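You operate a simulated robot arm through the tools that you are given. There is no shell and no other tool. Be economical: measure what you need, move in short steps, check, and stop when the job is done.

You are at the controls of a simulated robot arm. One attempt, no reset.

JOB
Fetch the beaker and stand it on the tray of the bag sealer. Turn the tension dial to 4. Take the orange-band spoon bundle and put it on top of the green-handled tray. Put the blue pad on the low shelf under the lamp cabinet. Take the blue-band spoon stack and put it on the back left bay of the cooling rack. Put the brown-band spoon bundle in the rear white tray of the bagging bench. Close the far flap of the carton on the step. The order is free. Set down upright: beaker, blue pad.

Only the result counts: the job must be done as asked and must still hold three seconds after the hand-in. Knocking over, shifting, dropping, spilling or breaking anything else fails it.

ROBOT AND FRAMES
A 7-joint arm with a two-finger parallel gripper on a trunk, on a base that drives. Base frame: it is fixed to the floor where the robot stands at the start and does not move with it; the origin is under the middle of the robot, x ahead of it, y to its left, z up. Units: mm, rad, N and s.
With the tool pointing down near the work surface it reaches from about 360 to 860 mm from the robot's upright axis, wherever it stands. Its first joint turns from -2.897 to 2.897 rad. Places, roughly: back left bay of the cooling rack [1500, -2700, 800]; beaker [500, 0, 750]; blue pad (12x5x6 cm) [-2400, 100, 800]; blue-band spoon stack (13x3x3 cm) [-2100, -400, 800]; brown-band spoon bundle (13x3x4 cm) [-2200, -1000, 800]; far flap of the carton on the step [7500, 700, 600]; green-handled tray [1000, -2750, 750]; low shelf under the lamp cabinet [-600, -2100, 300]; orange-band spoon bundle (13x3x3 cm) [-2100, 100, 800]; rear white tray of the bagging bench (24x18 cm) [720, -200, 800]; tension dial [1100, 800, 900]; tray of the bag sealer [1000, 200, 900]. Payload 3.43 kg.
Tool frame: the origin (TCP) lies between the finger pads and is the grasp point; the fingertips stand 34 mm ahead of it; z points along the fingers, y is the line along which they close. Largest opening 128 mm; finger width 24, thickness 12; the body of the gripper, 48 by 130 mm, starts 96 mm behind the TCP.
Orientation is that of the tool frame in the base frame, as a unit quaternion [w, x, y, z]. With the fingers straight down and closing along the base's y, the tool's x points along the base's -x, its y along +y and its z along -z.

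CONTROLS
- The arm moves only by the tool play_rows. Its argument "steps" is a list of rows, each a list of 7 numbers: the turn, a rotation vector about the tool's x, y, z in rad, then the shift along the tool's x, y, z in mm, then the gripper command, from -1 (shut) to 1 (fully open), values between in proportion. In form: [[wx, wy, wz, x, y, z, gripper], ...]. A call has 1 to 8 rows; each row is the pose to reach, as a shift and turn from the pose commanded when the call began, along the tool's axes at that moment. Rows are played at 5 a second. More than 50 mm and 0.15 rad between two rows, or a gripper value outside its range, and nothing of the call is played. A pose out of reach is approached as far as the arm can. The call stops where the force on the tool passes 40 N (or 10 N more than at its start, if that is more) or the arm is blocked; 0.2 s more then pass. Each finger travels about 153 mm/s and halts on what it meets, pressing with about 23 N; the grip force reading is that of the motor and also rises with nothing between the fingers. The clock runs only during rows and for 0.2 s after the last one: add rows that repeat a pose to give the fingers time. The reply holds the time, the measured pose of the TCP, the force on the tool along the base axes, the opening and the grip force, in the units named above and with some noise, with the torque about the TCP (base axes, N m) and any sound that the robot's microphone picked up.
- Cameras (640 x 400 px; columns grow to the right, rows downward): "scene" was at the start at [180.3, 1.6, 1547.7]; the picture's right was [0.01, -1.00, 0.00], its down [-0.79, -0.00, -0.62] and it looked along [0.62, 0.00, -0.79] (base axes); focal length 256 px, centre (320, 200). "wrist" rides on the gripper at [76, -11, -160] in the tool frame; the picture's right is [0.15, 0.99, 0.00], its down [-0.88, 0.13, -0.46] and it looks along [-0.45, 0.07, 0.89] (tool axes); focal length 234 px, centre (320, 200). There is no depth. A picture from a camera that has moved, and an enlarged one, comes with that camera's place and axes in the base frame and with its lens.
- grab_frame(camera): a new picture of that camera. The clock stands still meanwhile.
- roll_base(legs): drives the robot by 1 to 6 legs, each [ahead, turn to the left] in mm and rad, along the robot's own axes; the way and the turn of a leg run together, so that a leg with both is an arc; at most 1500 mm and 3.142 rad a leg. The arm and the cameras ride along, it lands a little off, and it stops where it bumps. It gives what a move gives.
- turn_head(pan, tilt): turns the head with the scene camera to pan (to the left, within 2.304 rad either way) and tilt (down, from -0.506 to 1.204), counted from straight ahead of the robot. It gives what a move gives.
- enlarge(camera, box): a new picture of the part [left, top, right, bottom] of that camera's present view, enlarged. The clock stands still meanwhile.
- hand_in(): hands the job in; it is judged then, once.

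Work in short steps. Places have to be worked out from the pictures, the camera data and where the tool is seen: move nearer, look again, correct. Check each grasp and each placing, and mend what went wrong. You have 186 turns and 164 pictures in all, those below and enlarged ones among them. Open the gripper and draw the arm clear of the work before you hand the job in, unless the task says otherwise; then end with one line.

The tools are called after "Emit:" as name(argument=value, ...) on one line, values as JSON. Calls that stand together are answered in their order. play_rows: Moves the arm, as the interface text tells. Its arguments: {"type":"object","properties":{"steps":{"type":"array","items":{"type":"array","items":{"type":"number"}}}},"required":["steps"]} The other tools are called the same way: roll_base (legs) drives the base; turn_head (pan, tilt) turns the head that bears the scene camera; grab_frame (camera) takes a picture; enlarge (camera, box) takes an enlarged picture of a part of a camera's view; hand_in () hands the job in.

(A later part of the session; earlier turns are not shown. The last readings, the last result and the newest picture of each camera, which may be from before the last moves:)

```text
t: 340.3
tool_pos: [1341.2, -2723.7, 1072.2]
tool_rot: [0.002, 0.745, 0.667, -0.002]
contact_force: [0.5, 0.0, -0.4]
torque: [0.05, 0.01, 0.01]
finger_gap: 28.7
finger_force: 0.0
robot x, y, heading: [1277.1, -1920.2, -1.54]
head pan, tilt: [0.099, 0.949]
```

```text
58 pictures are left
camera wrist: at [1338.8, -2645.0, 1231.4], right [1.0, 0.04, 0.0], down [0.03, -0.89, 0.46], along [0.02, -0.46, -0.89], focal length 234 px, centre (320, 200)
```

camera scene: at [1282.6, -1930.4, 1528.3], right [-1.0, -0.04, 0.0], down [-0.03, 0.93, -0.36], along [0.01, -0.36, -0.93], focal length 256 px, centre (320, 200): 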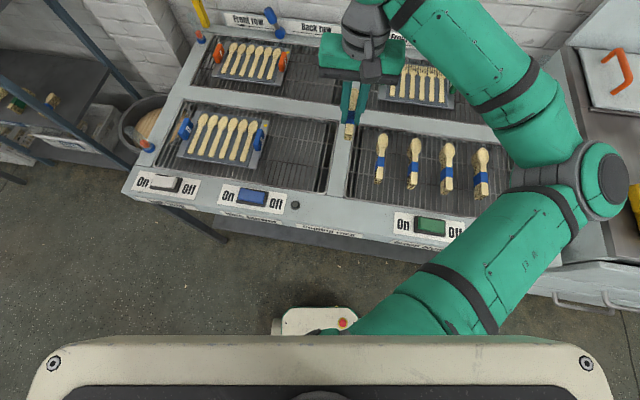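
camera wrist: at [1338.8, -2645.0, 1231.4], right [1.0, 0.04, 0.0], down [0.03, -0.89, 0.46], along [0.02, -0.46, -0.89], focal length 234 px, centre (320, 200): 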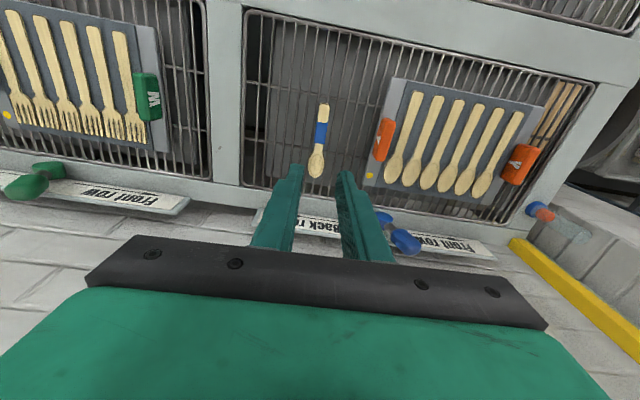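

Blue stack rests on the back-left bay. Retract and return to the sorting bench for the orange bundle.

Emit:
play_rows(steps=[[0, 0, 0, 45, 0, -10, -0.34], [0, 0, 0, 90, 0, -20, -0.34], [0, 0, 0, 135, 0, -30, -0.34], [0, 0, 0, 180, 0, -40, -0.34], [0, 0, 0, 225, 0, -50, -0.34], [0, 0, 0, 270, -5, -55, -0.34], [0, 0, 0, 310, -20, -60, -0.34]])

Emit:
roll_base(legs=[[-700, 0], [0, -1.736], [1010, 0], [1010, 0], [0, -0.737], [1242, 0]])

Emit:
roll_base(legs=[[0, 0.87]])

Emit:
turn_head(pan=0.0, tilt=0.8)

Emit:
grab_frame(camera="scene")

```text
t: 341.9
tool_pos: [1353.8, -2412.3, 1131.8]
tool_rot: [0.003, 0.744, 0.668, -0.002]
contact_force: [0.1, -0.9, -0.1]
torque: [0.04, 0.0, 0.0]
finger_gap: 42.3
finger_force: 0.0
robot x, y, heading: [1278.4, -1919.8, -1.536]
head pan, tilt: [0.099, 0.949]
```

```text
t: 368.2
tool_pos: [-1870.9, 413.3, 1131.7]
tool_rot: [-0.002, 0.869, -0.494, -0.003]
contact_force: [0.1, 0.1, 0.1]
torque: [-0.04, 0.01, 0.0]
finger_gap: 42.4
finger_force: 0.0
robot x, y, heading: [-1517.9, 65.1, 2.257]
head pan, tilt: [0.099, 0.949]
```

```text
t: 371.1
tool_pos: [-2013.3, 27.0, 1131.0]
tool_rot: [0.001, 0.996, -0.091, -0.004]
contact_force: [0.4, -0.3, -0.2]
torque: [0.03, -0.01, 0.0]
finger_gap: 42.5
finger_force: 0.1
robot x, y, heading: [-1517.0, 62.2, 3.103]
head pan, tilt: [0.099, 0.949]
```

```text
t: 371.8
tool_pos: [-2012.6, 26.1, 1132.8]
tool_rot: [0.0, 0.996, -0.091, -0.004]
contact_force: [-0.8, 1.0, -0.4]
torque: [0.0, 0.01, 0.01]
finger_gap: 42.6
finger_force: 0.2
robot x, y, heading: [-1519.4, 62.7, 3.107]
head pan, tilt: [0.0, 0.799]
```

```text
57 pictures are left
camera scene: at [-1702.0, 70.9, 1555.9], right [0.04, 1.0, 0.0], down [0.72, -0.03, -0.7], along [-0.7, 0.02, -0.72], focal length 256 px, centre (320, 200)
```

scene: 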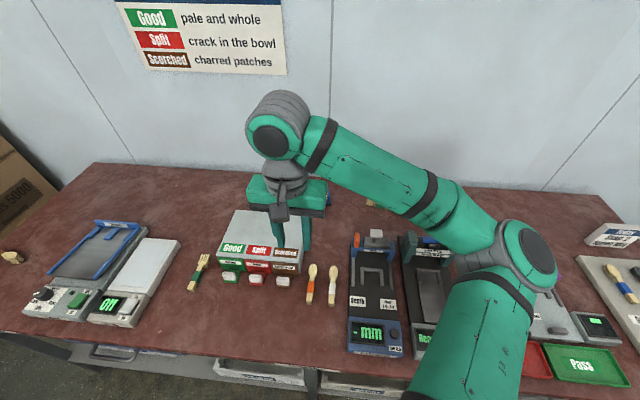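

Emit:
enlarge(camera="scene", box=[250, 240, 410, 340])

Emit:
grab_frame(camera="wrist")

```text
4.00 times, centred on (330, 290) of scene
camera zoom: at [-1702.0, 70.9, 1555.9], right [0.04, 1.0, 0.0], down [0.72, -0.03, -0.7], along [-0.7, 0.02, -0.72], focal length 1023 px, centre (280, -160)
```

zoom: 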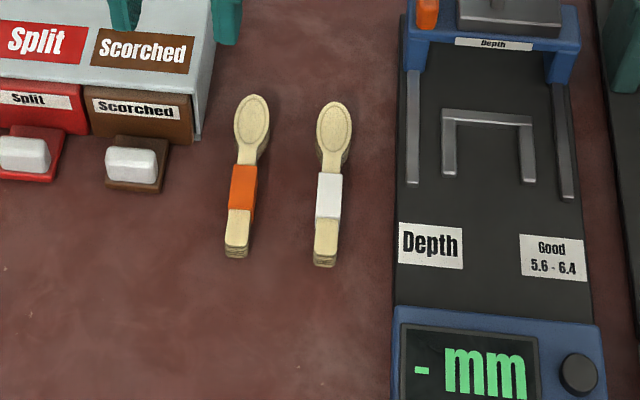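

```text
55 pictures are left
camera wrist: at [-1934.5, 25.1, 1290.2], right [-0.03, -1.0, 0.0], down [-0.89, 0.03, 0.46], along [-0.46, 0.01, -0.89], focal length 234 px, centre (320, 200)
```

wrist: 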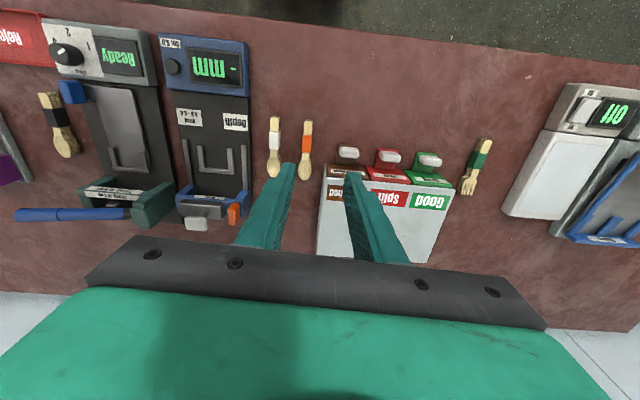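

Orange band centre ≈ (−2047, 51). Move above and down to z≈900, then check.

Emit:
play_rows(steps=[[0, 0, -0.05, -20, -9, 30, -0.3], [0, 0, -0.05, -38, -18, 65, -0.3], [0, 0, -0.05, -38, -18, 110, -0.3], [0, 0, -0.05, -38, -18, 155, -0.3], [0, 0, -0.05, -38, -18, 200, -0.3], [0, 0, -0.05, -38, -18, 232, -0.3]])

Emit:
grab_frame(camera="wrist")

```text
t: 373.2
tool_pos: [-2049.6, 46.8, 899.5]
tool_rot: [0.001, 0.998, -0.065, -0.004]
contact_force: [0.9, 1.0, -0.3]
torque: [-0.06, 0.03, -0.02]
finger_gap: 44.9
finger_force: 0.0
robot x, y, heading: [-1516.8, 61.5, 3.1]
head pan, tilt: [0.0, 0.799]
```

```text
54 pictures are left
camera wrist: at [-1970.2, 49.1, 1058.6], right [0.02, -1.0, 0.0], down [-0.89, -0.01, 0.46], along [-0.46, -0.01, -0.89], focal length 234 px, centre (320, 200)
```

wrist: 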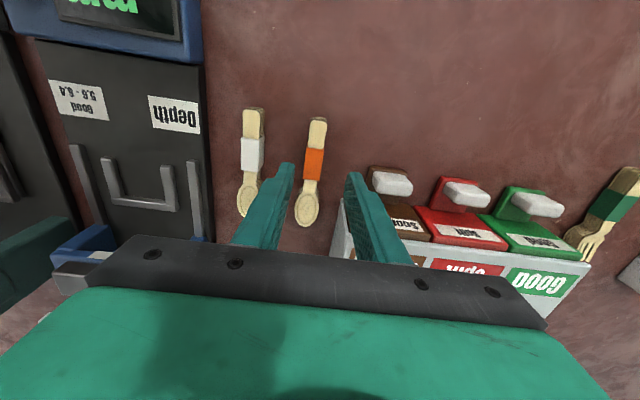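

Band at y≈53; shift 6 mm, lower and close.

Emit:
play_rows(steps=[[0, 0, 0, 0, -6, 20, -0.3], [0, 0, 0, 0, -6, 45, -0.3], [0, 0, 0, 0, -6, 57, -0.3], [0, 0, 0, 0, -6, 57, -0.6], [0, 0, 0, 0, -6, 57, -0.9], [0, 0, 0, 0, -6, 57, -0.9]])

Emit:
play_rows(steps=[[0, 0, 0, 0, 0, -40, -0.9], [0, 0, 0, 0, 0, -85, -0.9], [0, 0, 0, 0, 0, -130, -0.9], [0, 0, 0, 0, 0, -175, -0.9], [0, 0, 0, 0, 0, -220, -0.9], [0, 0, 0, 0, 0, -260, -0.9]])

Emit:
grab_frame(camera="wrist")

```text
t: 374.6
tool_pos: [-2050.2, 57.3, 841.6]
tool_rot: [0.001, 0.998, -0.065, -0.003]
contact_force: [0.2, 0.7, 0.5]
torque: [0.01, -0.01, 0.0]
finger_gap: 14.4
finger_force: 22.8
robot x, y, heading: [-1514.9, 64.6, 3.109]
head pan, tilt: [0.0, 0.799]
```

```text
t: 376.0
tool_pos: [-2046.3, 57.2, 1103.1]
tool_rot: [0.001, 0.998, -0.065, -0.004]
contact_force: [-0.3, -0.1, -1.0]
torque: [0.03, -0.02, 0.01]
finger_gap: 14.3
finger_force: 22.9
robot x, y, heading: [-1515.8, 63.7, 3.111]
head pan, tilt: [0.0, 0.799]
```

```text
53 pictures are left
camera wrist: at [-1968.8, 59.5, 1261.5], right [0.02, -1.0, 0.0], down [-0.89, -0.01, 0.46], along [-0.46, -0.01, -0.89], focal length 234 px, centre (320, 200)
```

wrist: 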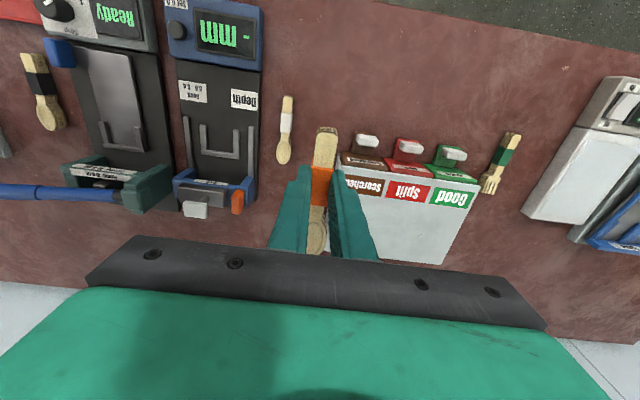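

Held. Carry it to the green-handled tray side.

Emit:
roll_base(legs=[[-150, 0], [0, 2.182], [1213, 0], [0, 0.84], [835, 0], [835, 0]])

Emit:
turn_head(pan=0.0, tilt=0.95)

```text
t: 399.4
tool_pos: [1440.4, -1332.8, 1101.5]
tool_rot: [0.004, 0.131, 0.991, 0.0]
contact_force: [0.6, 0.3, 0.1]
torque: [0.02, 0.02, -0.01]
finger_gap: 14.3
finger_force: 23.3
robot x, y, heading: [912.2, -1268.0, -0.167]
head pan, tilt: [0.0, 0.799]
```

```text
t: 400.1
tool_pos: [1440.3, -1332.7, 1103.2]
tool_rot: [0.004, 0.131, 0.991, 0.0]
contact_force: [0.4, -0.7, -0.4]
torque: [0.0, 0.0, -0.01]
finger_gap: 14.5
finger_force: 22.7
robot x, y, heading: [911.6, -1271.7, -0.167]
head pan, tilt: [0.0, 0.949]
```

Emit:
roll_base(legs=[[0, -1.338], [640, 0]])

Emit:
grab_frame(camera="scene")

Emit:
grab_frame(camera="wrist")

```text
t: 407.4
tool_pos: [1034.0, -2431.1, 1102.1]
tool_rot: [0.004, 0.711, 0.703, -0.003]
contact_force: [0.1, 0.0, -0.4]
torque: [0.02, -0.03, -0.03]
finger_gap: 14.4
finger_force: 22.9
robot x, y, heading: [963.3, -1902.9, -1.489]
head pan, tilt: [0.0, 0.949]
```

```text
52 pictures are left
camera scene: at [979.8, -2080.0, 1544.4], right [-1.0, -0.08, 0.0], down [-0.07, 0.81, -0.58], along [0.05, -0.58, -0.81], focal length 256 px, centre (320, 200)
```

scene: 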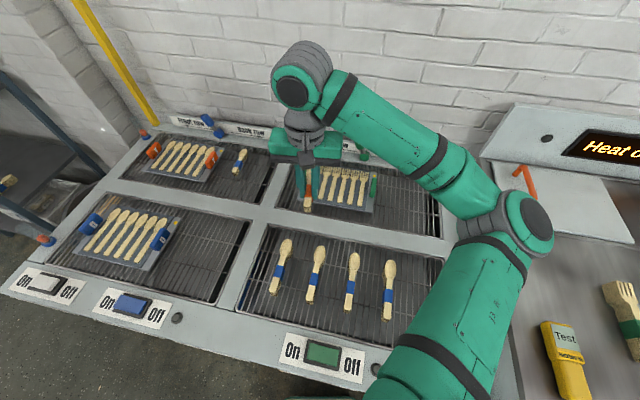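

```text
51 pictures are left
camera wrist: at [1023.6, -2352.3, 1261.2], right [0.99, 0.13, 0.0], down [0.12, -0.88, 0.46], along [0.06, -0.46, -0.89], focal length 234 px, centre (320, 200)
```

wrist: 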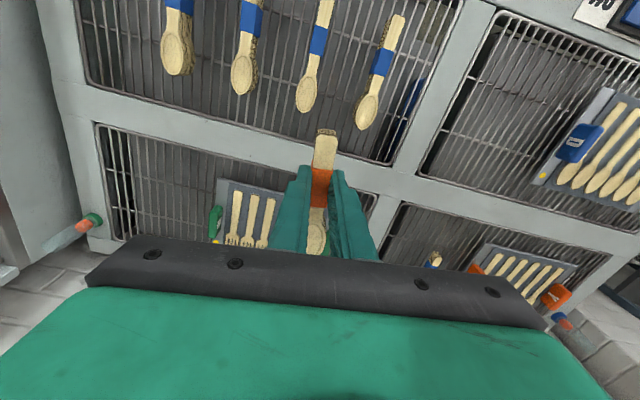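

The blue stack still sits well. Enlarge on the green tray to choose the spot.

Emit:
enlarge(camera="scene", box=[270, 140, 430, 240])

Emit:
play_rows(steps=[[0, 0, 0.14, 0, 0, 0, -0.9], [0, 0, 0.28, 0, 0, 0, -0.9], [0, 0, 0.42, 0, 0, 0, -0.9], [0, 0, 0.56, 0, 0, 0, -0.9], [0, 0, 0.7, 0, 0, 0, -0.9], [0, 0, 0.84, 0, 0, 0, -0.9], [0, 0, 0.98, 0, 0, 0, -0.9], [0, 0, 1.12, 0, 0, 0, -0.9]])

```text
4.00 times, centred on (350, 190) of scene
camera zoom: at [979.8, -2080.0, 1544.4], right [-1.0, -0.08, 0.0], down [-0.07, 0.81, -0.58], along [0.05, -0.58, -0.81], focal length 1023 px, centre (200, 240)
```

zoom: 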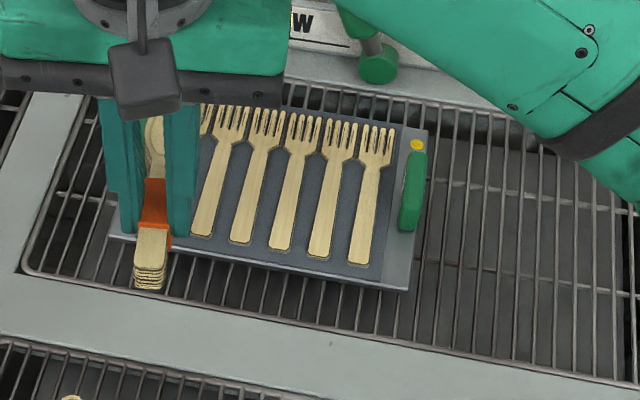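

```text
t: 409.2
tool_pos: [1033.1, -2429.7, 1102.6]
tool_rot: [0.004, 0.976, 0.217, 0.001]
contact_force: [-0.5, 1.1, -0.3]
torque: [-0.01, -0.04, 0.0]
finger_gap: 14.2
finger_force: 22.6
robot x, y, heading: [966.2, -1905.8, -1.492]
head pan, tilt: [0.0, 0.949]
```

Rotate the rest so the bundle lies across the forks, and move above the tray centre (968, −2670).

Emit:
play_rows(steps=[[0, 0, 0.07, -27, 32, 0, -0.9], [0, 0, 0.14, -54, 64, 0, -0.9], [0, 0, 0.21, -81, 96, 0, -0.9], [0, 0, 0.28, -108, 128, 0, -0.9], [0, 0, 0.35, -135, 160, 0, -0.9], [0, 0, 0.42, -161, 191, 0, -0.9], [0, 0, 0.42, -161, 191, 45, -0.9], [0, 0, 0.42, -161, 191, 90, -0.9]])

Emit:
play_rows(steps=[[0, 0, 0, 0, 0, 40, -0.9], [0, 0, 0, 0, 0, 80, -0.9], [0, 0, 0, 0, 0, 115, -0.9]])

Emit:
grab_frame(camera="wrist")

Emit:
enlarge(camera="scene", box=[250, 120, 450, 245])

```text
t: 411.0
tool_pos: [969.2, -2671.2, 1015.3]
tool_rot: [0.005, 1.0, 0.009, 0.001]
contact_force: [0.1, 0.1, -0.3]
torque: [0.02, -0.04, -0.01]
finger_gap: 14.4
finger_force: 23.0
robot x, y, heading: [962.4, -1905.9, -1.486]
head pan, tilt: [0.0, 0.949]
```

```text
t: 411.8
tool_pos: [968.2, -2673.5, 896.7]
tool_rot: [0.005, 1.0, 0.009, 0.001]
contact_force: [-0.2, 0.2, -0.8]
torque: [0.01, -0.06, 0.04]
finger_gap: 14.3
finger_force: 23.1
robot x, y, heading: [966.3, -1902.6, -1.489]
head pan, tilt: [0.0, 0.949]
```

```text
49 pictures are left
camera wrist: at [1043.9, -2659.0, 1056.7], right [0.16, -0.99, 0.01], down [-0.88, -0.14, 0.46], along [-0.45, -0.08, -0.89], focal length 234 px, centre (320, 200)
```

wrist: 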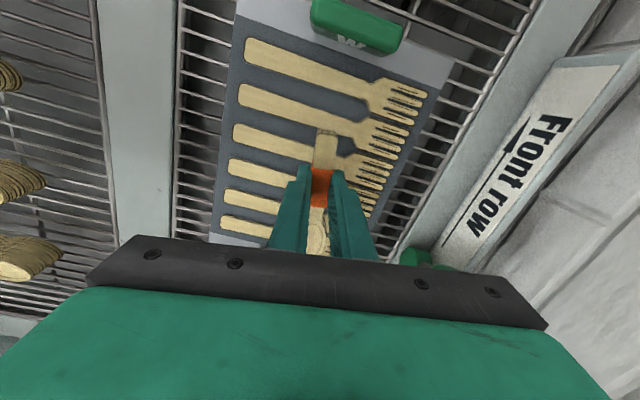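

```text
3.20 times, centred on (350, 182) of scene
camera zoom: at [979.7, -2079.9, 1544.4], right [-1.0, -0.08, 0.0], down [-0.07, 0.81, -0.58], along [0.05, -0.58, -0.81], focal length 819 px, centre (224, 256)
```

zoom: 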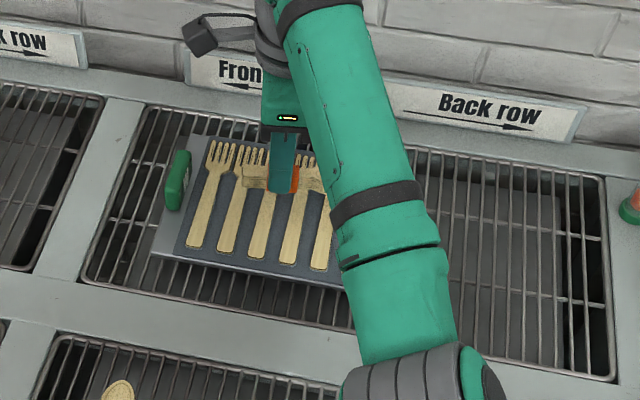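

Over the fork tray centre. Creep down to contact.

Emit:
play_rows(steps=[[0, 0, 0, 0, 0, 10, -0.9], [0, 0, 0, 0, 0, 18, -0.9], [0, 0, 0, 0, 0, 24, -0.9], [0, 0, 0, 0, 0, 29, -0.9], [0, 0, 0, 0, 0, 33, -0.9], [0, 0, 0, 0, 0, 36, -0.9], [0, 0, 0, 0, 0, 39, -0.9]])

```text
t: 413.4
tool_pos: [969.4, -2674.0, 865.8]
tool_rot: [0.007, 1.0, 0.01, 0.001]
contact_force: [1.2, 0.9, 7.4]
torque: [0.1, 0.02, -0.02]
finger_gap: 14.4
finger_force: 23.2
robot x, y, heading: [966.5, -1905.0, -1.488]
head pan, tilt: [0.0, 0.949]
stopped in row 7: the force on the tool passed its limit at 45 N (the readings are from after the stop); the commanded pose is now the measured one
```

Contact at 866. Release and lift.

Emit:
play_rows(steps=[[0, 0, 0, 0, 0, 0, -0.75], [0, 0, 0, 0, 0, 0, -0.5], [0, 0, 0, 0, 0, 0, -0.5], [0, 0, 0, 0, 0, -40, -0.5], [0, 0, 0, 0, 0, -85, -0.5], [0, 0, 0, 0, 0, -130, -0.5], [0, 0, 0, 0, 0, -175, -0.5], [0, 0, 0, 0, 0, -220, -0.5]])

Emit:
grab_frame(camera="wrist")

```text
t: 415.2
tool_pos: [968.4, -2671.2, 1084.1]
tool_rot: [0.005, 1.0, 0.009, 0.001]
contact_force: [-0.6, -1.0, 0.3]
torque: [0.01, 0.03, -0.01]
finger_gap: 32.0
finger_force: 0.1
robot x, y, heading: [967.7, -1901.9, -1.484]
head pan, tilt: [0.0, 0.949]
```

```text
47 pictures are left
camera wrist: at [1044.2, -2656.2, 1244.1], right [0.16, -0.99, 0.01], down [-0.88, -0.14, 0.46], along [-0.45, -0.08, -0.89], focal length 234 px, centre (320, 200)
```

wrist: 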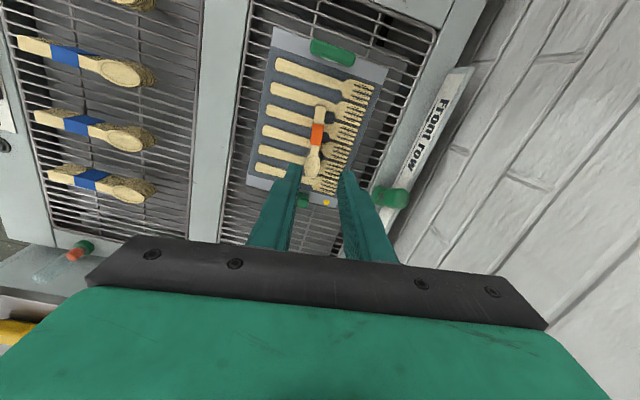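

Orange bundle lies on the green-handled tray. Retract with the wrist turned back, then return for the blue pad.

Emit:
play_rows(steps=[[0, 0, -0.14, 0, -33, -5, -0.3], [0, 0, -0.28, 0, -66, -10, -0.2], [0, 0, -0.42, 0, -99, -15, -0.1], [0, 0, -0.56, 0, -132, -20, 0], [0, 0, -0.7, 0, -165, -25, 0], [0, 0, -0.84, 0, -198, -30, 0], [0, 0, -0.98, 0, -231, -35, 0], [0, 0, -1.12, 0, -264, -40, 0]])

Emit:
roll_base(legs=[[-650, 0], [0, -1.57]])

Emit:
turn_head(pan=0.55, tilt=0.5)

Emit:
grab_frame(camera="scene")

```text
t: 417.0
tool_pos: [964.6, -2406.7, 1119.5]
tool_rot: [0.006, 0.842, 0.54, -0.002]
contact_force: [0.4, -0.8, 0.1]
torque: [0.03, 0.0, 0.01]
finger_gap: 63.9
finger_force: 0.0
robot x, y, heading: [968.3, -1905.1, -1.493]
head pan, tilt: [0.0, 0.949]
```

```text
t: 424.9
tool_pos: [411.7, -1246.4, 1119.3]
tool_rot: [0.002, 0.974, -0.225, -0.006]
contact_force: [-0.3, 0.8, 0.0]
torque: [0.02, 0.01, -0.01]
finger_gap: 64.1
finger_force: 0.0
robot x, y, heading: [914.1, -1261.1, -3.085]
head pan, tilt: [0.0, 0.949]
```

```text
t: 425.9
tool_pos: [411.3, -1247.6, 1120.6]
tool_rot: [0.002, 0.974, -0.225, -0.005]
contact_force: [0.7, -0.2, 0.8]
torque: [0.0, 0.01, -0.01]
finger_gap: 64.1
finger_force: 0.1
robot x, y, heading: [915.4, -1263.0, -3.086]
head pan, tilt: [0.55, 0.499]
```

```text
46 pictures are left
camera scene: at [735.3, -1317.4, 1581.9], right [-0.57, 0.82, 0.0], down [0.39, 0.27, -0.88], along [-0.72, -0.5, -0.48], focal length 256 px, centre (320, 200)
```

scene: 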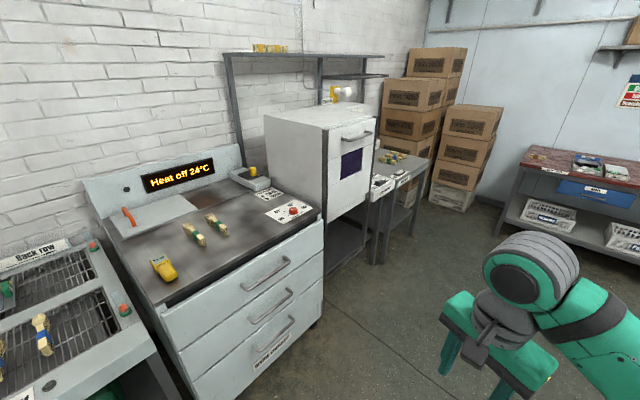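

The lamp cabinet (white box, purple window) has an open shelf beneath. On the way I'll stop in front of it for a look.

Emit:
roll_base(legs=[[0, -0.1], [1480, 0]])

Emit:
turn_head(pan=1.5, tilt=0.75)

Emit:
grab_frame(camera="scene")

```text
t: 433.9
tool_pos: [-1075.0, -1174.7, 1120.3]
tool_rot: [0.002, 0.966, -0.258, -0.006]
contact_force: [0.0, -0.5, 0.1]
torque: [-0.02, 0.0, 0.01]
finger_gap: 64.0
finger_force: 0.1
robot x, y, heading: [-573.2, -1220.2, 3.132]
head pan, tilt: [0.55, 0.499]
```

```text
t: 435.1
tool_pos: [-1074.4, -1174.3, 1119.7]
tool_rot: [0.002, 0.966, -0.258, -0.007]
contact_force: [0.2, -0.3, 0.1]
torque: [0.01, 0.04, 0.02]
finger_gap: 63.7
finger_force: 0.1
robot x, y, heading: [-577.7, -1222.9, 3.131]
head pan, tilt: [1.499, 0.75]
```

```text
45 pictures are left
camera scene: at [-686.0, -1302.1, 1560.0], right [-1.0, 0.08, 0.0], down [0.06, 0.68, -0.73], along [-0.06, -0.73, -0.68], focal length 256 px, centre (320, 200)
```

scene: 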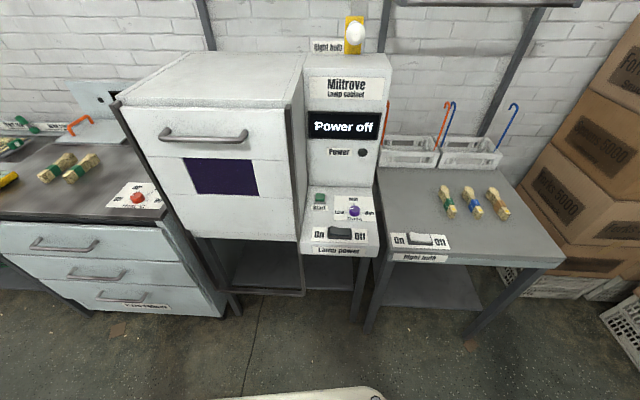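

Emit:
enlarge(camera="scene", box=[170, 210, 410, 360])

```text
2.67 times, centred on (290, 285) of scene
camera zoom: at [-686.0, -1302.1, 1560.0], right [-1.0, 0.08, 0.0], down [0.06, 0.68, -0.73], along [-0.06, -0.73, -0.68], focal length 682 px, centre (400, -27)
```

zoom: 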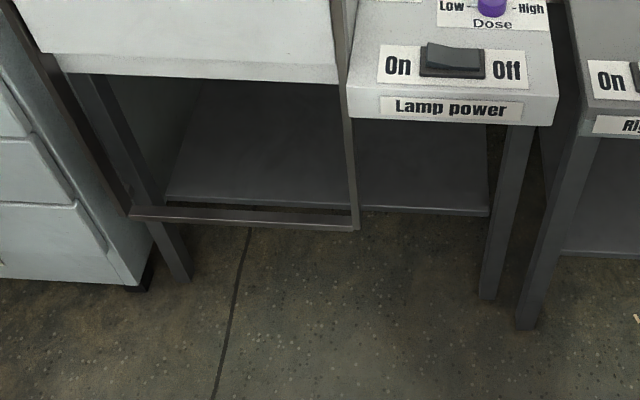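

The low shelf (z≈300) spans x −250…−930, front edge at y≈−1960…−2015; the right part under the controls is open in front. I'll grip the pad with the tool tilted 45° so it can be slid in upright. Drive to the pad.

Emit:
roll_base(legs=[[0, -0.879], [850, 0], [850, 0], [0, 0.88]])

Emit:
turn_head(pan=0.0, tilt=0.7)

Emit:
grab_frame(camera="scene")

Emit:
grab_frame(camera="wrist")

```text
t: 446.0
tool_pos: [-1904.3, 480.9, 1118.8]
tool_rot: [0.001, 0.767, -0.641, -0.006]
contact_force: [-1.1, 0.6, -0.1]
torque: [0.0, 0.03, 0.02]
finger_gap: 63.7
finger_force: 0.0
robot x, y, heading: [-1617.8, 68.6, 2.262]
head pan, tilt: [1.499, 0.75]
stopped in leg 3: the robot was blocked; the commanded pose is now the measured one
```

```text
t: 447.6
tool_pos: [-1904.5, 481.1, 1120.7]
tool_rot: [-0.001, 0.768, -0.641, -0.006]
contact_force: [0.3, 0.2, -0.5]
torque: [0.0, 0.02, -0.01]
finger_gap: 64.2
finger_force: 0.0
robot x, y, heading: [-1615.5, 67.5, 2.259]
head pan, tilt: [0.0, 0.7]
```

```text
43 pictures are left
camera scene: at [-1737.6, 216.5, 1564.2], right [0.77, 0.64, 0.0], down [0.41, -0.5, -0.77], along [-0.49, 0.59, -0.64], focal length 256 px, centre (320, 200)
```

scene: 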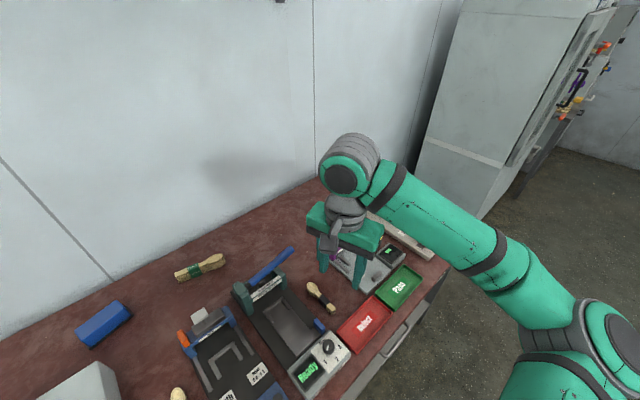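

```text
42 pictures are left
camera wrist: at [-1877.8, 408.5, 1278.2], right [-0.95, -0.32, 0.01], down [-0.28, 0.84, 0.46], along [-0.15, 0.44, -0.89], focal length 234 px, centre (320, 200)
```

wrist: 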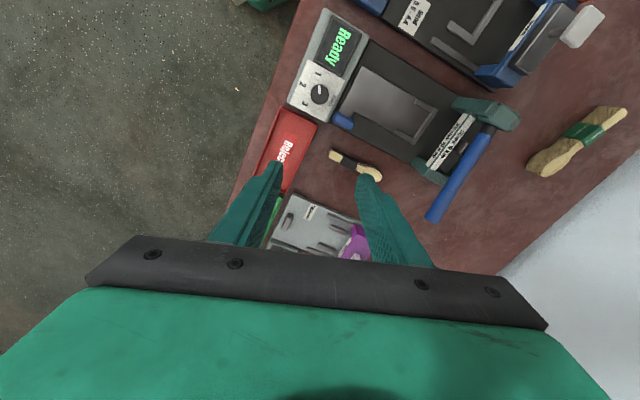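

The base corner touched the bench edge; all items stand. Back off, square up, and approach straight.

Emit:
roll_base(legs=[[-150, 0], [0, 0.88], [150, 0]])

Emit:
turn_head(pan=0.0, tilt=0.75)

Emit:
grab_frame(camera="scene")

```text
t: 452.5
tool_pos: [-2168.2, -11.4, 1119.3]
tool_rot: [0.003, 0.968, -0.25, -0.004]
contact_force: [0.6, -0.1, -0.5]
torque: [-0.01, 0.03, 0.01]
finger_gap: 63.9
finger_force: 0.0
robot x, y, heading: [-1666.2, -49.2, -3.129]
head pan, tilt: [0.0, 0.7]
```

```text
t: 453.1
tool_pos: [-2169.9, -12.8, 1120.3]
tool_rot: [0.002, 0.968, -0.251, -0.006]
contact_force: [-0.6, 0.7, 0.4]
torque: [-0.01, 0.0, -0.02]
finger_gap: 64.3
finger_force: 0.1
robot x, y, heading: [-1668.4, -53.6, -3.128]
head pan, tilt: [0.0, 0.75]
```

```text
41 pictures are left
camera scene: at [-1855.7, -50.2, 1560.0], right [-0.01, 1.0, 0.0], down [0.68, 0.01, -0.73], along [-0.73, -0.01, -0.68], focal length 256 px, centre (320, 200)
```

scene: 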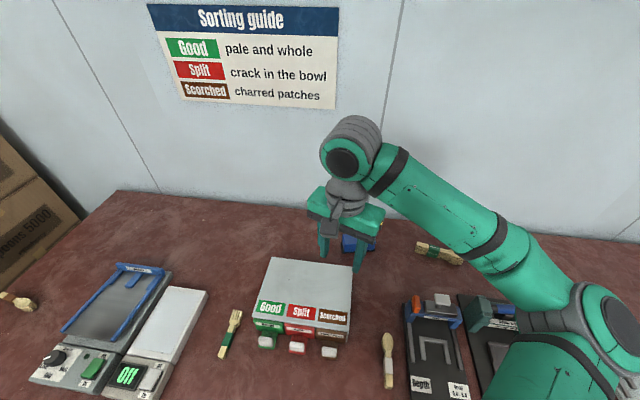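

Emit:
enlarge(camera="wrist", box=[160, 60, 480, 260])

Emit:
enlarge(camera="scene", box=[300, 200, 420, 275])

```text
2.00 times, centred on (320, 160) of wrist
camera zoom: at [-2095.2, -37.1, 1278.2], right [-0.35, -0.94, 0.01], down [-0.83, 0.31, 0.46], along [-0.44, 0.16, -0.89], focal length 468 px, centre (320, 280)
```

zoom: 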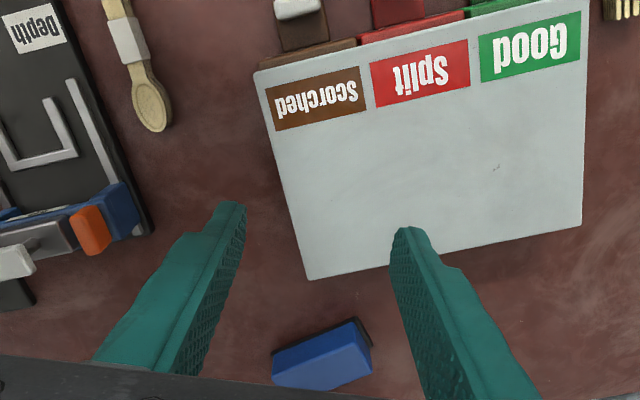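

```text
5.33 times, centred on (360, 238) of scene
camera zoom: at [-1855.7, -50.2, 1560.0], right [-0.01, 1.0, 0.0], down [0.68, 0.01, -0.73], along [-0.73, -0.01, -0.68], focal length 1364 px, centre (107, 0)
```

zoom: 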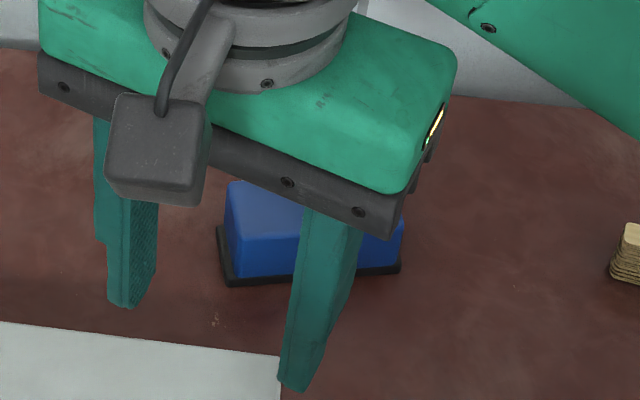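

The pad (centre ≈ −2399, 74) has its long side along y. I'll pick it vertically across the 5 cm side, turn it 90°, set it back, then regrip tilted. Move above with wrist turned.

Emit:
play_rows(steps=[[0, 0, 0.14, -35, 5, 23, 0.3], [0, 0, 0.28, -70, 10, 46, 0.3], [0, 0, 0.42, -104, 15, 69, 0.3], [0, 0, 0.56, -139, 20, 92, 0.3], [0, 0, 0.7, -173, 25, 115, 0.3], [0, 0, 0.84, -208, 30, 138, 0.3], [0, 0, 0.98, -242, 35, 160, 0.3]])

Emit:
grab_frame(camera="wrist")

```text
t: 454.7
tool_pos: [-2400.7, 76.7, 963.8]
tool_rot: [0.004, 0.735, -0.678, -0.004]
contact_force: [-0.3, 0.5, -0.1]
torque: [-0.04, 0.01, 0.0]
finger_gap: 83.0
finger_force: 0.0
robot x, y, heading: [-1668.4, -46.7, -3.133]
head pan, tilt: [0.0, 0.75]
```

```text
38 pictures are left
camera wrist: at [-2380.4, 2.9, 1123.1], right [-0.97, -0.23, 0.01], down [-0.2, 0.87, 0.46], along [-0.11, 0.44, -0.89], focal length 234 px, centre (320, 200)
```

wrist: 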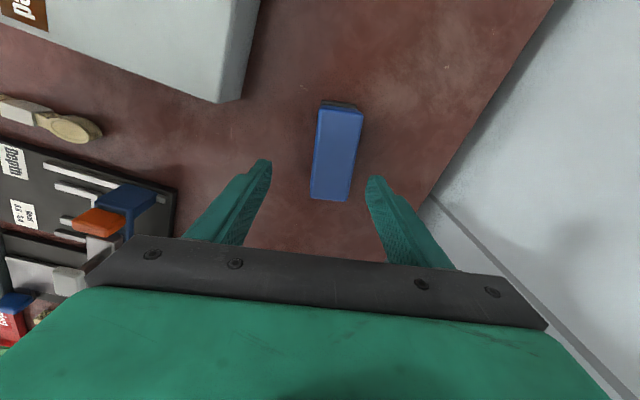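

Pad centre ≈ (−2420, 72). Shift 19 mm, lower, grip.

Emit:
play_rows(steps=[[0, 0, 0, 3.5, 19.4, 0, 0.3], [0, 0, 0, 3.5, 19.4, 45, 0.3], [0, 0, 0, 3.5, 19.4, 90, 0.3], [0, 0, 0, 3.5, 19.4, 119, 0.3], [0, 0, 0, 3.5, 19.4, 119, 0], [0, 0, 0, 3.5, 19.4, 119, -0.4], [0, 0, 0, 3.5, 19.4, 119, -0.4], [0, 0, 0, 3.5, 19.4, 119, -0.4]])

```text
t: 456.5
tool_pos: [-2420.7, 70.1, 842.6]
tool_rot: [0.004, 0.736, -0.677, -0.003]
contact_force: [-0.1, 1.1, 1.4]
torque: [0.19, -0.03, 0.01]
finger_gap: 49.6
finger_force: 22.6
robot x, y, heading: [-1669.0, -51.0, -3.127]
head pan, tilt: [0.0, 0.75]
```

Held at 50 mm. Lift 45 mm and turn it.

Emit:
play_rows(steps=[[0, 0, 0, 0, 0, -45, -0.4], [0, 0, -0.14, 0, 0, -45, -0.4], [0, 0, -0.28, 0, 0, -45, -0.4], [0, 0, -0.42, 0, 0, -45, -0.4], [0, 0, -0.56, 0, 0, -45, -0.4], [0, 0, -0.7, 0, 0, -45, -0.4], [0, 0, -0.84, 0, 0, -45, -0.4], [0, 0, -0.98, 0, 0, -45, -0.4]])

Emit:
play_rows(steps=[[0, 0, -0.13, 0, 0, 0, -0.4], [0, 0, -0.26, 0, 0, 0, -0.4], [0, 0, -0.39, 0, 0, 0, -0.4], [0, 0, -0.5, 0, 0, 0, -0.4], [0, 0, -0.5, 0, 0, 25, -0.4], [0, 0, -0.5, 0, 0, 38, -0.4], [0, 0, -0.5, 0, 0, 43, -0.4]])

Emit:
enlarge(camera="scene", box=[300, 180, 460, 280])

```text
t: 458.3
tool_pos: [-2419.2, 70.3, 887.4]
tool_rot: [0.002, 0.969, -0.249, -0.005]
contact_force: [-0.1, -0.5, -1.2]
torque: [-0.01, -0.03, 0.05]
finger_gap: 49.8
finger_force: 22.9
robot x, y, heading: [-1667.1, -52.2, -3.13]
head pan, tilt: [0.0, 0.75]
```

```text
t: 459.9
tool_pos: [-2420.9, 70.4, 844.7]
tool_rot: [0.001, 1.0, -0.003, -0.005]
contact_force: [-0.5, 0.0, -1.4]
torque: [0.02, -0.03, -0.02]
finger_gap: 49.7
finger_force: 23.1
robot x, y, heading: [-1668.2, -50.4, -3.133]
head pan, tilt: [0.0, 0.75]
```

```text
4.00 times, centred on (380, 230) of scene
camera zoom: at [-1855.8, -50.2, 1559.9], right [-0.01, 1.0, 0.0], down [0.68, 0.01, -0.73], along [-0.73, -0.01, -0.68], focal length 1023 px, centre (80, 80)
```

zoom: 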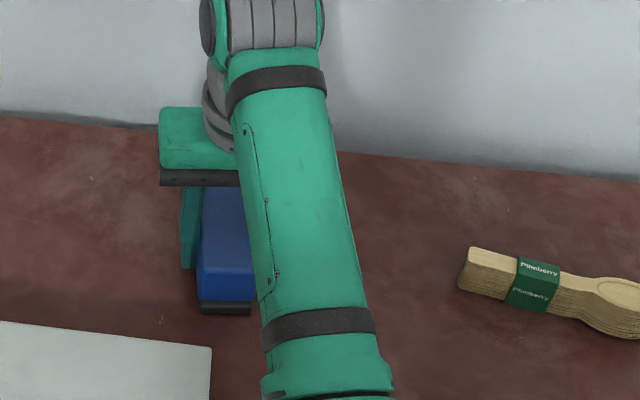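

Pad set along x. Release, rise 110 mm, and tilt the tool 0.75 rad outward.

Emit:
play_rows(steps=[[0, 0, 0, 0, 0, 2, -0.4], [0, 0, 0, 0, 0, 2, 0], [0, 0, 0, 0, 0, 2, 0.2], [0, 0, 0, 0, 0, -40, 0.2], [0, 0, 0, 0, 0, -80, 0.2], [0, 0, 0, 0, 0, -110, 0.2]])

Emit:
play_rows(steps=[[0, -0.125, 0, 0, 0, 0, 0.2], [0, -0.25, 0, 0, 0, 0, 0.2], [0, -0.375, 0, 0, 0, 0, 0.2], [0, -0.5, 0, 0, 0, 0, 0.2], [0, -0.625, 0, 0, 0, 0, 0.2], [0, -0.75, 0, 0, 0, 0, 0.2]])

Emit:
grab_frame(camera="wrist")

```text
t: 461.3
tool_pos: [-2418.2, 68.5, 956.3]
tool_rot: [0.0, 1.0, -0.002, -0.004]
contact_force: [-0.1, -0.2, 0.0]
torque: [-0.01, -0.02, 0.01]
finger_gap: 76.6
finger_force: 0.1
robot x, y, heading: [-1668.5, -50.2, -3.133]
head pan, tilt: [0.0, 0.75]
```

```text
t: 462.7
tool_pos: [-2417.6, 71.3, 955.5]
tool_rot: [-0.001, 0.928, -0.003, -0.372]
contact_force: [-0.7, -0.2, 0.0]
torque: [-0.01, 0.0, 0.01]
finger_gap: 77.0
finger_force: 0.1
robot x, y, heading: [-1667.9, -48.4, -3.135]
head pan, tilt: [0.0, 0.75]
```

```text
36 pictures are left
camera wrist: at [-2252.7, 81.8, 1018.2], right [0.1, -0.99, -0.1], down [-0.32, -0.13, 0.94], along [-0.94, -0.06, -0.33], focal length 234 px, centre (320, 200)
```

wrist: 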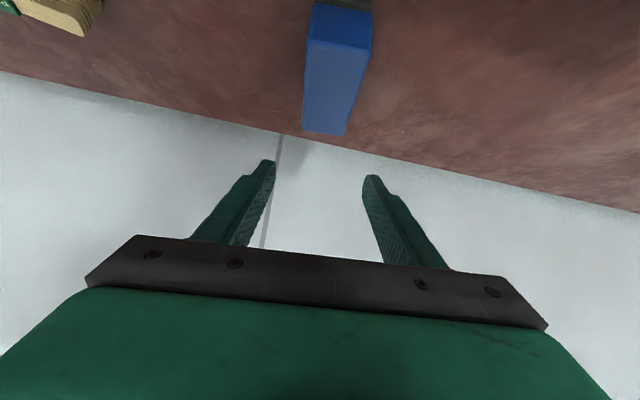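

Aligned. Descend vertically 111 mm (in tilted axes) and grip.

Emit:
play_rows(steps=[[0, 0, 0, 25, 0, 27, 0.2], [0, 0, 0, 50, 0, 54, 0.2], [0, 0, 0, 68, 0, 73, 0.2], [0, 0, 0, 76, 0, 81, 0.2], [0, 0, 0, 76, 0, 81, -0.1], [0, 0, 0, 76, 0, 81, -0.4], [0, 0, 0, 76, 0, 81, -0.4], [0, 0, 0, 76, 0, 81, -0.4]])

Emit:
play_rows(steps=[[0, 0, 0, -27, 0, -29, -0.4], [0, 0, 0, -54, 0, -58, -0.4], [0, 0, 0, -82, 0, -88, -0.4], [0, 0, 0, -109, 0, -117, -0.4], [0, 0, 0, -136, 0, -146, -0.4], [0, 0, 0, -163, 0, -175, -0.4]])

Emit:
grab_frame(camera="scene")

```text
t: 464.7
tool_pos: [-2439.1, 72.1, 873.4]
tool_rot: [-0.019, 0.921, 0.003, -0.388]
contact_force: [0.3, 1.3, 0.0]
torque: [-0.06, 0.02, 0.03]
finger_gap: 49.7
finger_force: 22.8
robot x, y, heading: [-1668.5, -48.1, -3.134]
head pan, tilt: [0.0, 0.75]
stopped in row 8: the arm was blocked; the commanded pose is now the measured one
```

```text
t: 466.1
tool_pos: [-2426.1, 69.7, 1108.3]
tool_rot: [-0.015, 0.922, 0.001, -0.386]
contact_force: [0.8, -0.6, -1.5]
torque: [-0.04, 0.0, 0.0]
finger_gap: 49.4
finger_force: 23.1
robot x, y, heading: [-1671.6, -47.2, -3.135]
head pan, tilt: [0.0, 0.75]
```

```text
35 pictures are left
camera scene: at [-1856.0, -49.4, 1559.9], right [-0.01, 1.0, 0.0], down [0.68, 0.01, -0.73], along [-0.73, -0.01, -0.68], focal length 256 px, centre (320, 200)
```

scene: 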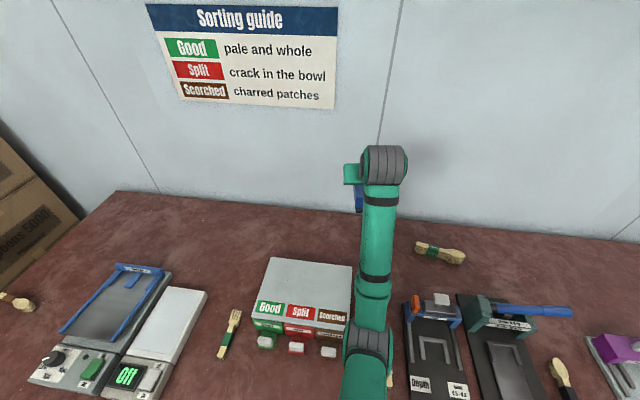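

It was stopped early by some obstruction, but holds the pad. Check how the pad sits in the fingers.

Emit:
grab_frame(camera="wrist")

Emit:
enlarge(camera="scene", box=[320, 140, 416, 230])

```text
34 pictures are left
camera wrist: at [-2259.0, 78.4, 1166.7], right [0.09, -0.99, -0.13], down [-0.29, -0.15, 0.94], along [-0.95, -0.05, -0.3], focal length 234 px, centre (320, 200)
```

wrist: 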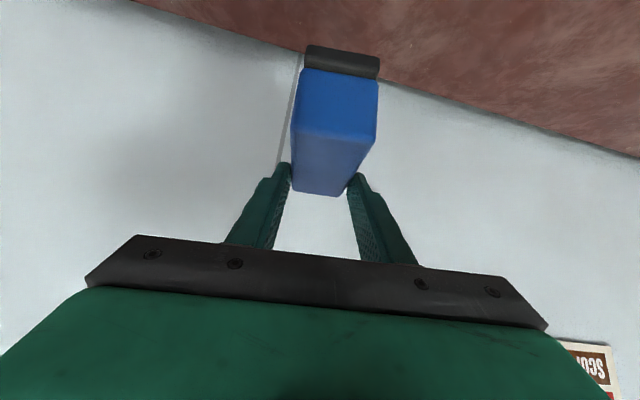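

```text
4.44 times, centred on (368, 185) of scene
camera zoom: at [-1856.0, -49.4, 1559.9], right [-0.01, 1.0, 0.0], down [0.68, 0.01, -0.73], along [-0.73, -0.01, -0.68], focal length 1137 px, centre (107, 267)
```

zoom: 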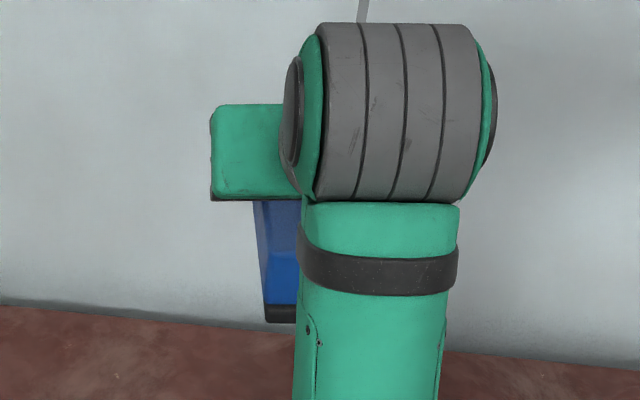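

The pad is upright in the fingertips (bottom ≈73 mm below TCP). Pull in, and drive to in front of the lamp cabinet at x≈−780.

Emit:
play_rows(steps=[[0, 0, 0, 27, 0, -27, -0.4], [0, 0, 0, 54, 0, -54, -0.4], [0, 0, 0, 81, 0, -82, -0.4], [0, 0, 0, 108, 0, -109, -0.4], [0, 0, 0, 135, 0, -137, -0.4], [0, 0, 0, 161, 0, -164, -0.4]])

Emit:
roll_base(legs=[[-250, 0], [0, 2.213], [1064, 0], [0, -0.643]])

Emit:
turn_head(pan=0.0, tilt=0.7)

Emit:
grab_frame(camera="scene")

```text
t: 467.5
tool_pos: [-2200.0, 67.7, 1108.3]
tool_rot: [-0.016, 0.923, 0.0, -0.385]
contact_force: [0.0, -1.3, -1.0]
torque: [0.02, 0.0, 0.01]
finger_gap: 49.4
finger_force: 22.4
out of reach, approached as far as the arm can: row 6
robot x, y, heading: [-1666.9, -48.3, -3.133]
head pan, tilt: [0.0, 0.75]
```

```text
t: 474.7
tool_pos: [-1260.0, -569.2, 1108.5]
tool_rot: [0.325, 0.468, 0.795, -0.209]
contact_force: [0.3, 0.2, -0.3]
torque: [-0.01, -0.01, -0.03]
finger_gap: 49.5
finger_force: 23.1
robot x, y, heading: [-1417.3, -49.8, -1.079]
head pan, tilt: [0.0, 0.75]
stopped in leg 2: the robot was blocked; the commanded pose is now the measured one
```

```text
t: 475.3
tool_pos: [-1261.1, -570.7, 1108.0]
tool_rot: [0.325, 0.468, 0.795, -0.208]
contact_force: [0.1, 0.6, -1.2]
torque: [-0.01, 0.02, 0.03]
finger_gap: 49.2
finger_force: 23.0
robot x, y, heading: [-1416.9, -47.6, -1.077]
head pan, tilt: [0.0, 0.7]
```

```text
32 pictures are left
camera scene: at [-1328.4, -214.5, 1564.2], right [-0.88, -0.47, 0.0], down [-0.31, 0.57, -0.76], along [0.36, -0.67, -0.64], focal length 256 px, centre (320, 200)
```

scene: 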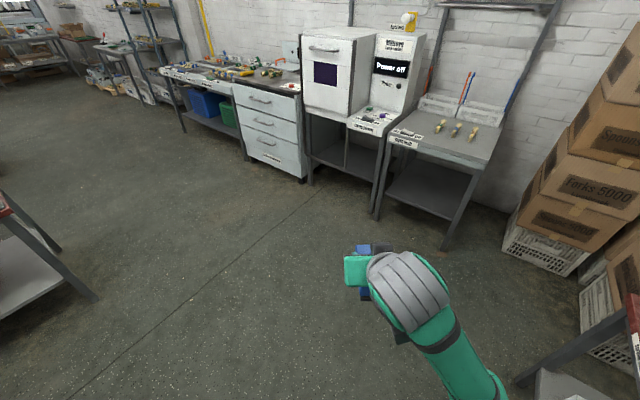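

The base's long rear corner (≈600 mm behind) brushed the bench while turning. Drive forward away from it first, then on to (−780, −900).

Emit:
roll_base(legs=[[400, 0], [0, 0.237], [670, 0], [0, -0.73]])

Emit:
turn_head(pan=0.0, tilt=0.8)

Emit:
grab_frame(camera="scene")

```text
t: 484.2
tool_pos: [-901.2, -1440.0, 1109.1]
tool_rot: [0.262, 0.653, 0.652, -0.283]
contact_force: [-0.2, 0.0, -1.6]
torque: [0.01, 0.0, -0.03]
finger_gap: 49.4
finger_force: 23.2
robot x, y, heading: [-783.4, -907.2, -1.588]
head pan, tilt: [0.0, 0.7]
```

```text
t: 484.8
tool_pos: [-900.5, -1439.7, 1107.5]
tool_rot: [0.261, 0.653, 0.652, -0.283]
contact_force: [-0.7, 0.2, -1.7]
torque: [0.01, -0.02, 0.02]
finger_gap: 49.4
finger_force: 22.6
robot x, y, heading: [-782.7, -903.9, -1.594]
head pan, tilt: [0.0, 0.799]
```

```text
31 pictures are left
camera scene: at [-787.2, -1091.8, 1556.0], right [-1.0, 0.02, 0.0], down [0.01, 0.72, -0.7], along [-0.01, -0.7, -0.72], focal length 256 px, centre (320, 200)
```

scene: 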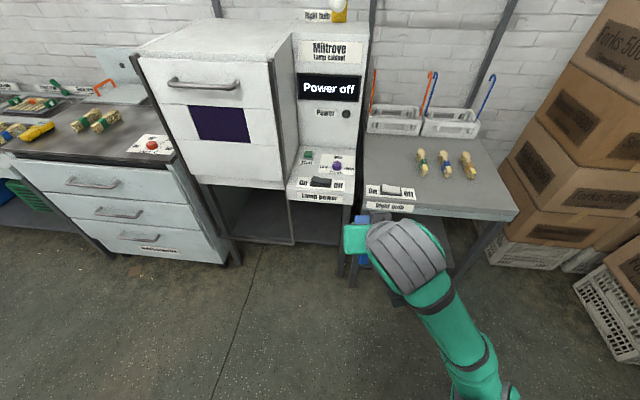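

The shelf is at z≈297 with its edge at y≈−1962; the control panel above overhangs to y≈−1885, z≈721. I'll lower the arm here to its final relative pose, then insert the pad by driving forward.

Emit:
play_rows(steps=[[0, 0, 0, 30.25, 7.75, 32.8, -0.4], [0, 0, 0, 60.5, 15.5, 65.6, -0.4], [0, 0, 0, 90.75, 23.2, 98.4, -0.4], [0, 0, 0, 121, 31, 131.2, -0.4], [0, 0, 0, 151, 38.8, 164, -0.4], [0, 0, 0, 181, 46.5, 197, -0.4], [0, 0, 0, 212, 54, 230, -0.4], [0, 0, 0, 242, 62, 262.5, -0.4]])

Emit:
play_rows(steps=[[0, 0, 0, 30.25, 7.75, 32.8, -0.4], [0, 0, 0, 60.5, 15.5, 65.6, -0.4], [0, 0, 0, 90.75, 23.2, 98.4, -0.4], [0, 0, 0, 121, 31, 131.2, -0.4], [0, 0, 0, 151, 38.8, 164, -0.4], [0, 0, 0, 181, 46.5, 197, -0.4], [0, 0, 0, 212, 54, 230, -0.4], [0, 0, 0, 242, 62, 262.5, -0.4]])

Emit:
grab_frame(camera="scene")

```text
t: 486.6
tool_pos: [-848.6, -1455.4, 749.4]
tool_rot: [0.262, 0.652, 0.652, -0.284]
contact_force: [0.3, 0.5, -1.5]
torque: [0.02, 0.01, -0.01]
finger_gap: 49.5
finger_force: 23.1
out of reach, approached as far as the arm can: row 1
robot x, y, heading: [-787.0, -905.6, -1.591]
head pan, tilt: [0.0, 0.799]
```

```text
t: 488.4
tool_pos: [-796.3, -1473.8, 390.6]
tool_rot: [0.262, 0.653, 0.652, -0.283]
contact_force: [0.2, 0.6, -0.9]
torque: [0.0, 0.04, -0.01]
finger_gap: 49.7
finger_force: 22.9
robot x, y, heading: [-786.7, -909.6, -1.585]
head pan, tilt: [0.0, 0.799]
```

```text
30 pictures are left
camera scene: at [-787.1, -1091.8, 1556.0], right [-1.0, 0.02, 0.0], down [0.01, 0.72, -0.7], along [-0.01, -0.7, -0.72], focal length 256 px, centre (320, 200)
```

scene: 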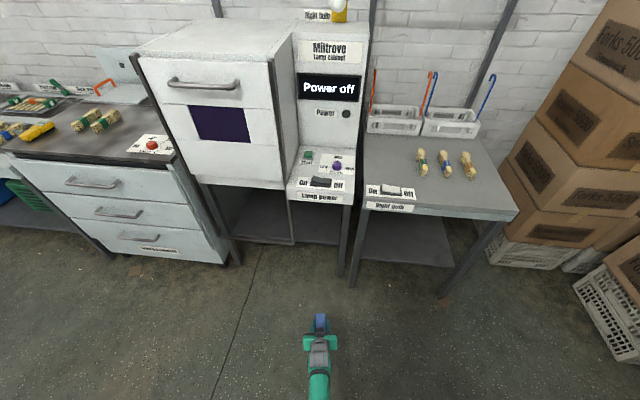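

Reached precisely. Drive forward 430 mm, stopping just before the shelf edge, and check.

Emit:
roll_base(legs=[[0, 0.018], [430, 0]])

Emit:
turn_head(pan=0.0, tilt=1.1)

Emit:
grab_frame(camera="scene")

Emit:
grab_frame(camera="wrist")

```text
t: 491.4
tool_pos: [-785.8, -1902.9, 391.6]
tool_rot: [0.264, 0.647, 0.658, -0.28]
contact_force: [1.3, 9.2, 2.1]
torque: [0.43, 0.02, -0.16]
finger_gap: 49.3
finger_force: 22.6
robot x, y, heading: [-784.5, -1335.7, -1.571]
head pan, tilt: [0.0, 0.799]
```

```text
t: 492.2
tool_pos: [-785.9, -1901.2, 392.3]
tool_rot: [0.264, 0.647, 0.658, -0.28]
contact_force: [-0.1, 0.2, -2.3]
torque: [0.05, 0.02, 0.0]
finger_gap: 49.5
finger_force: 22.9
robot x, y, heading: [-786.9, -1337.9, -1.568]
head pan, tilt: [0.0, 1.1]
```

```text
29 pictures are left
camera scene: at [-783.5, -1502.8, 1534.3], right [-1.0, 0.0, 0.0], down [0.0, 0.89, -0.45], along [0.0, -0.45, -0.89], focal length 256 px, centre (320, 200)
```

scene: 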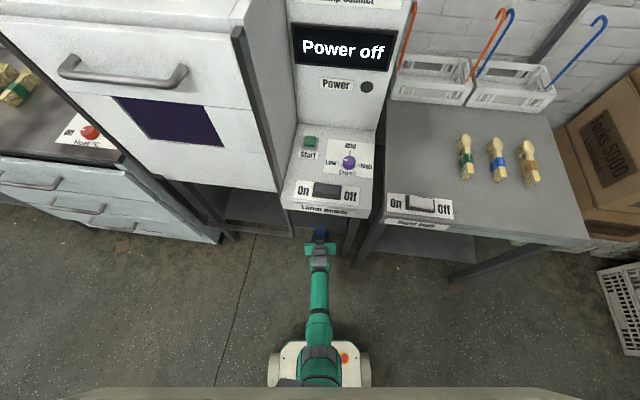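

```text
28 pictures are left
camera wrist: at [-795.7, -1734.3, 449.8], right [0.99, 0.11, -0.13], down [0.16, -0.29, 0.94], along [0.06, -0.95, -0.31], focal length 234 px, centre (320, 200)
```

wrist: 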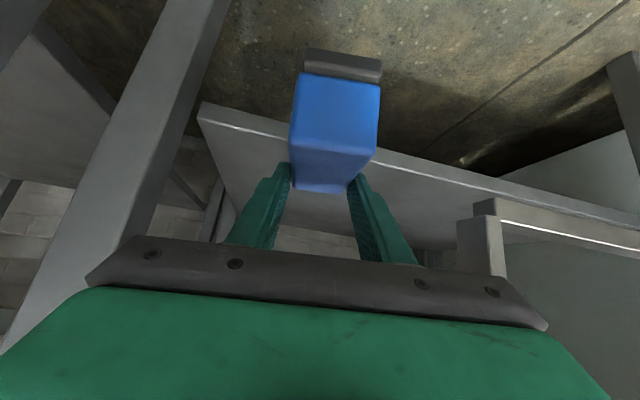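

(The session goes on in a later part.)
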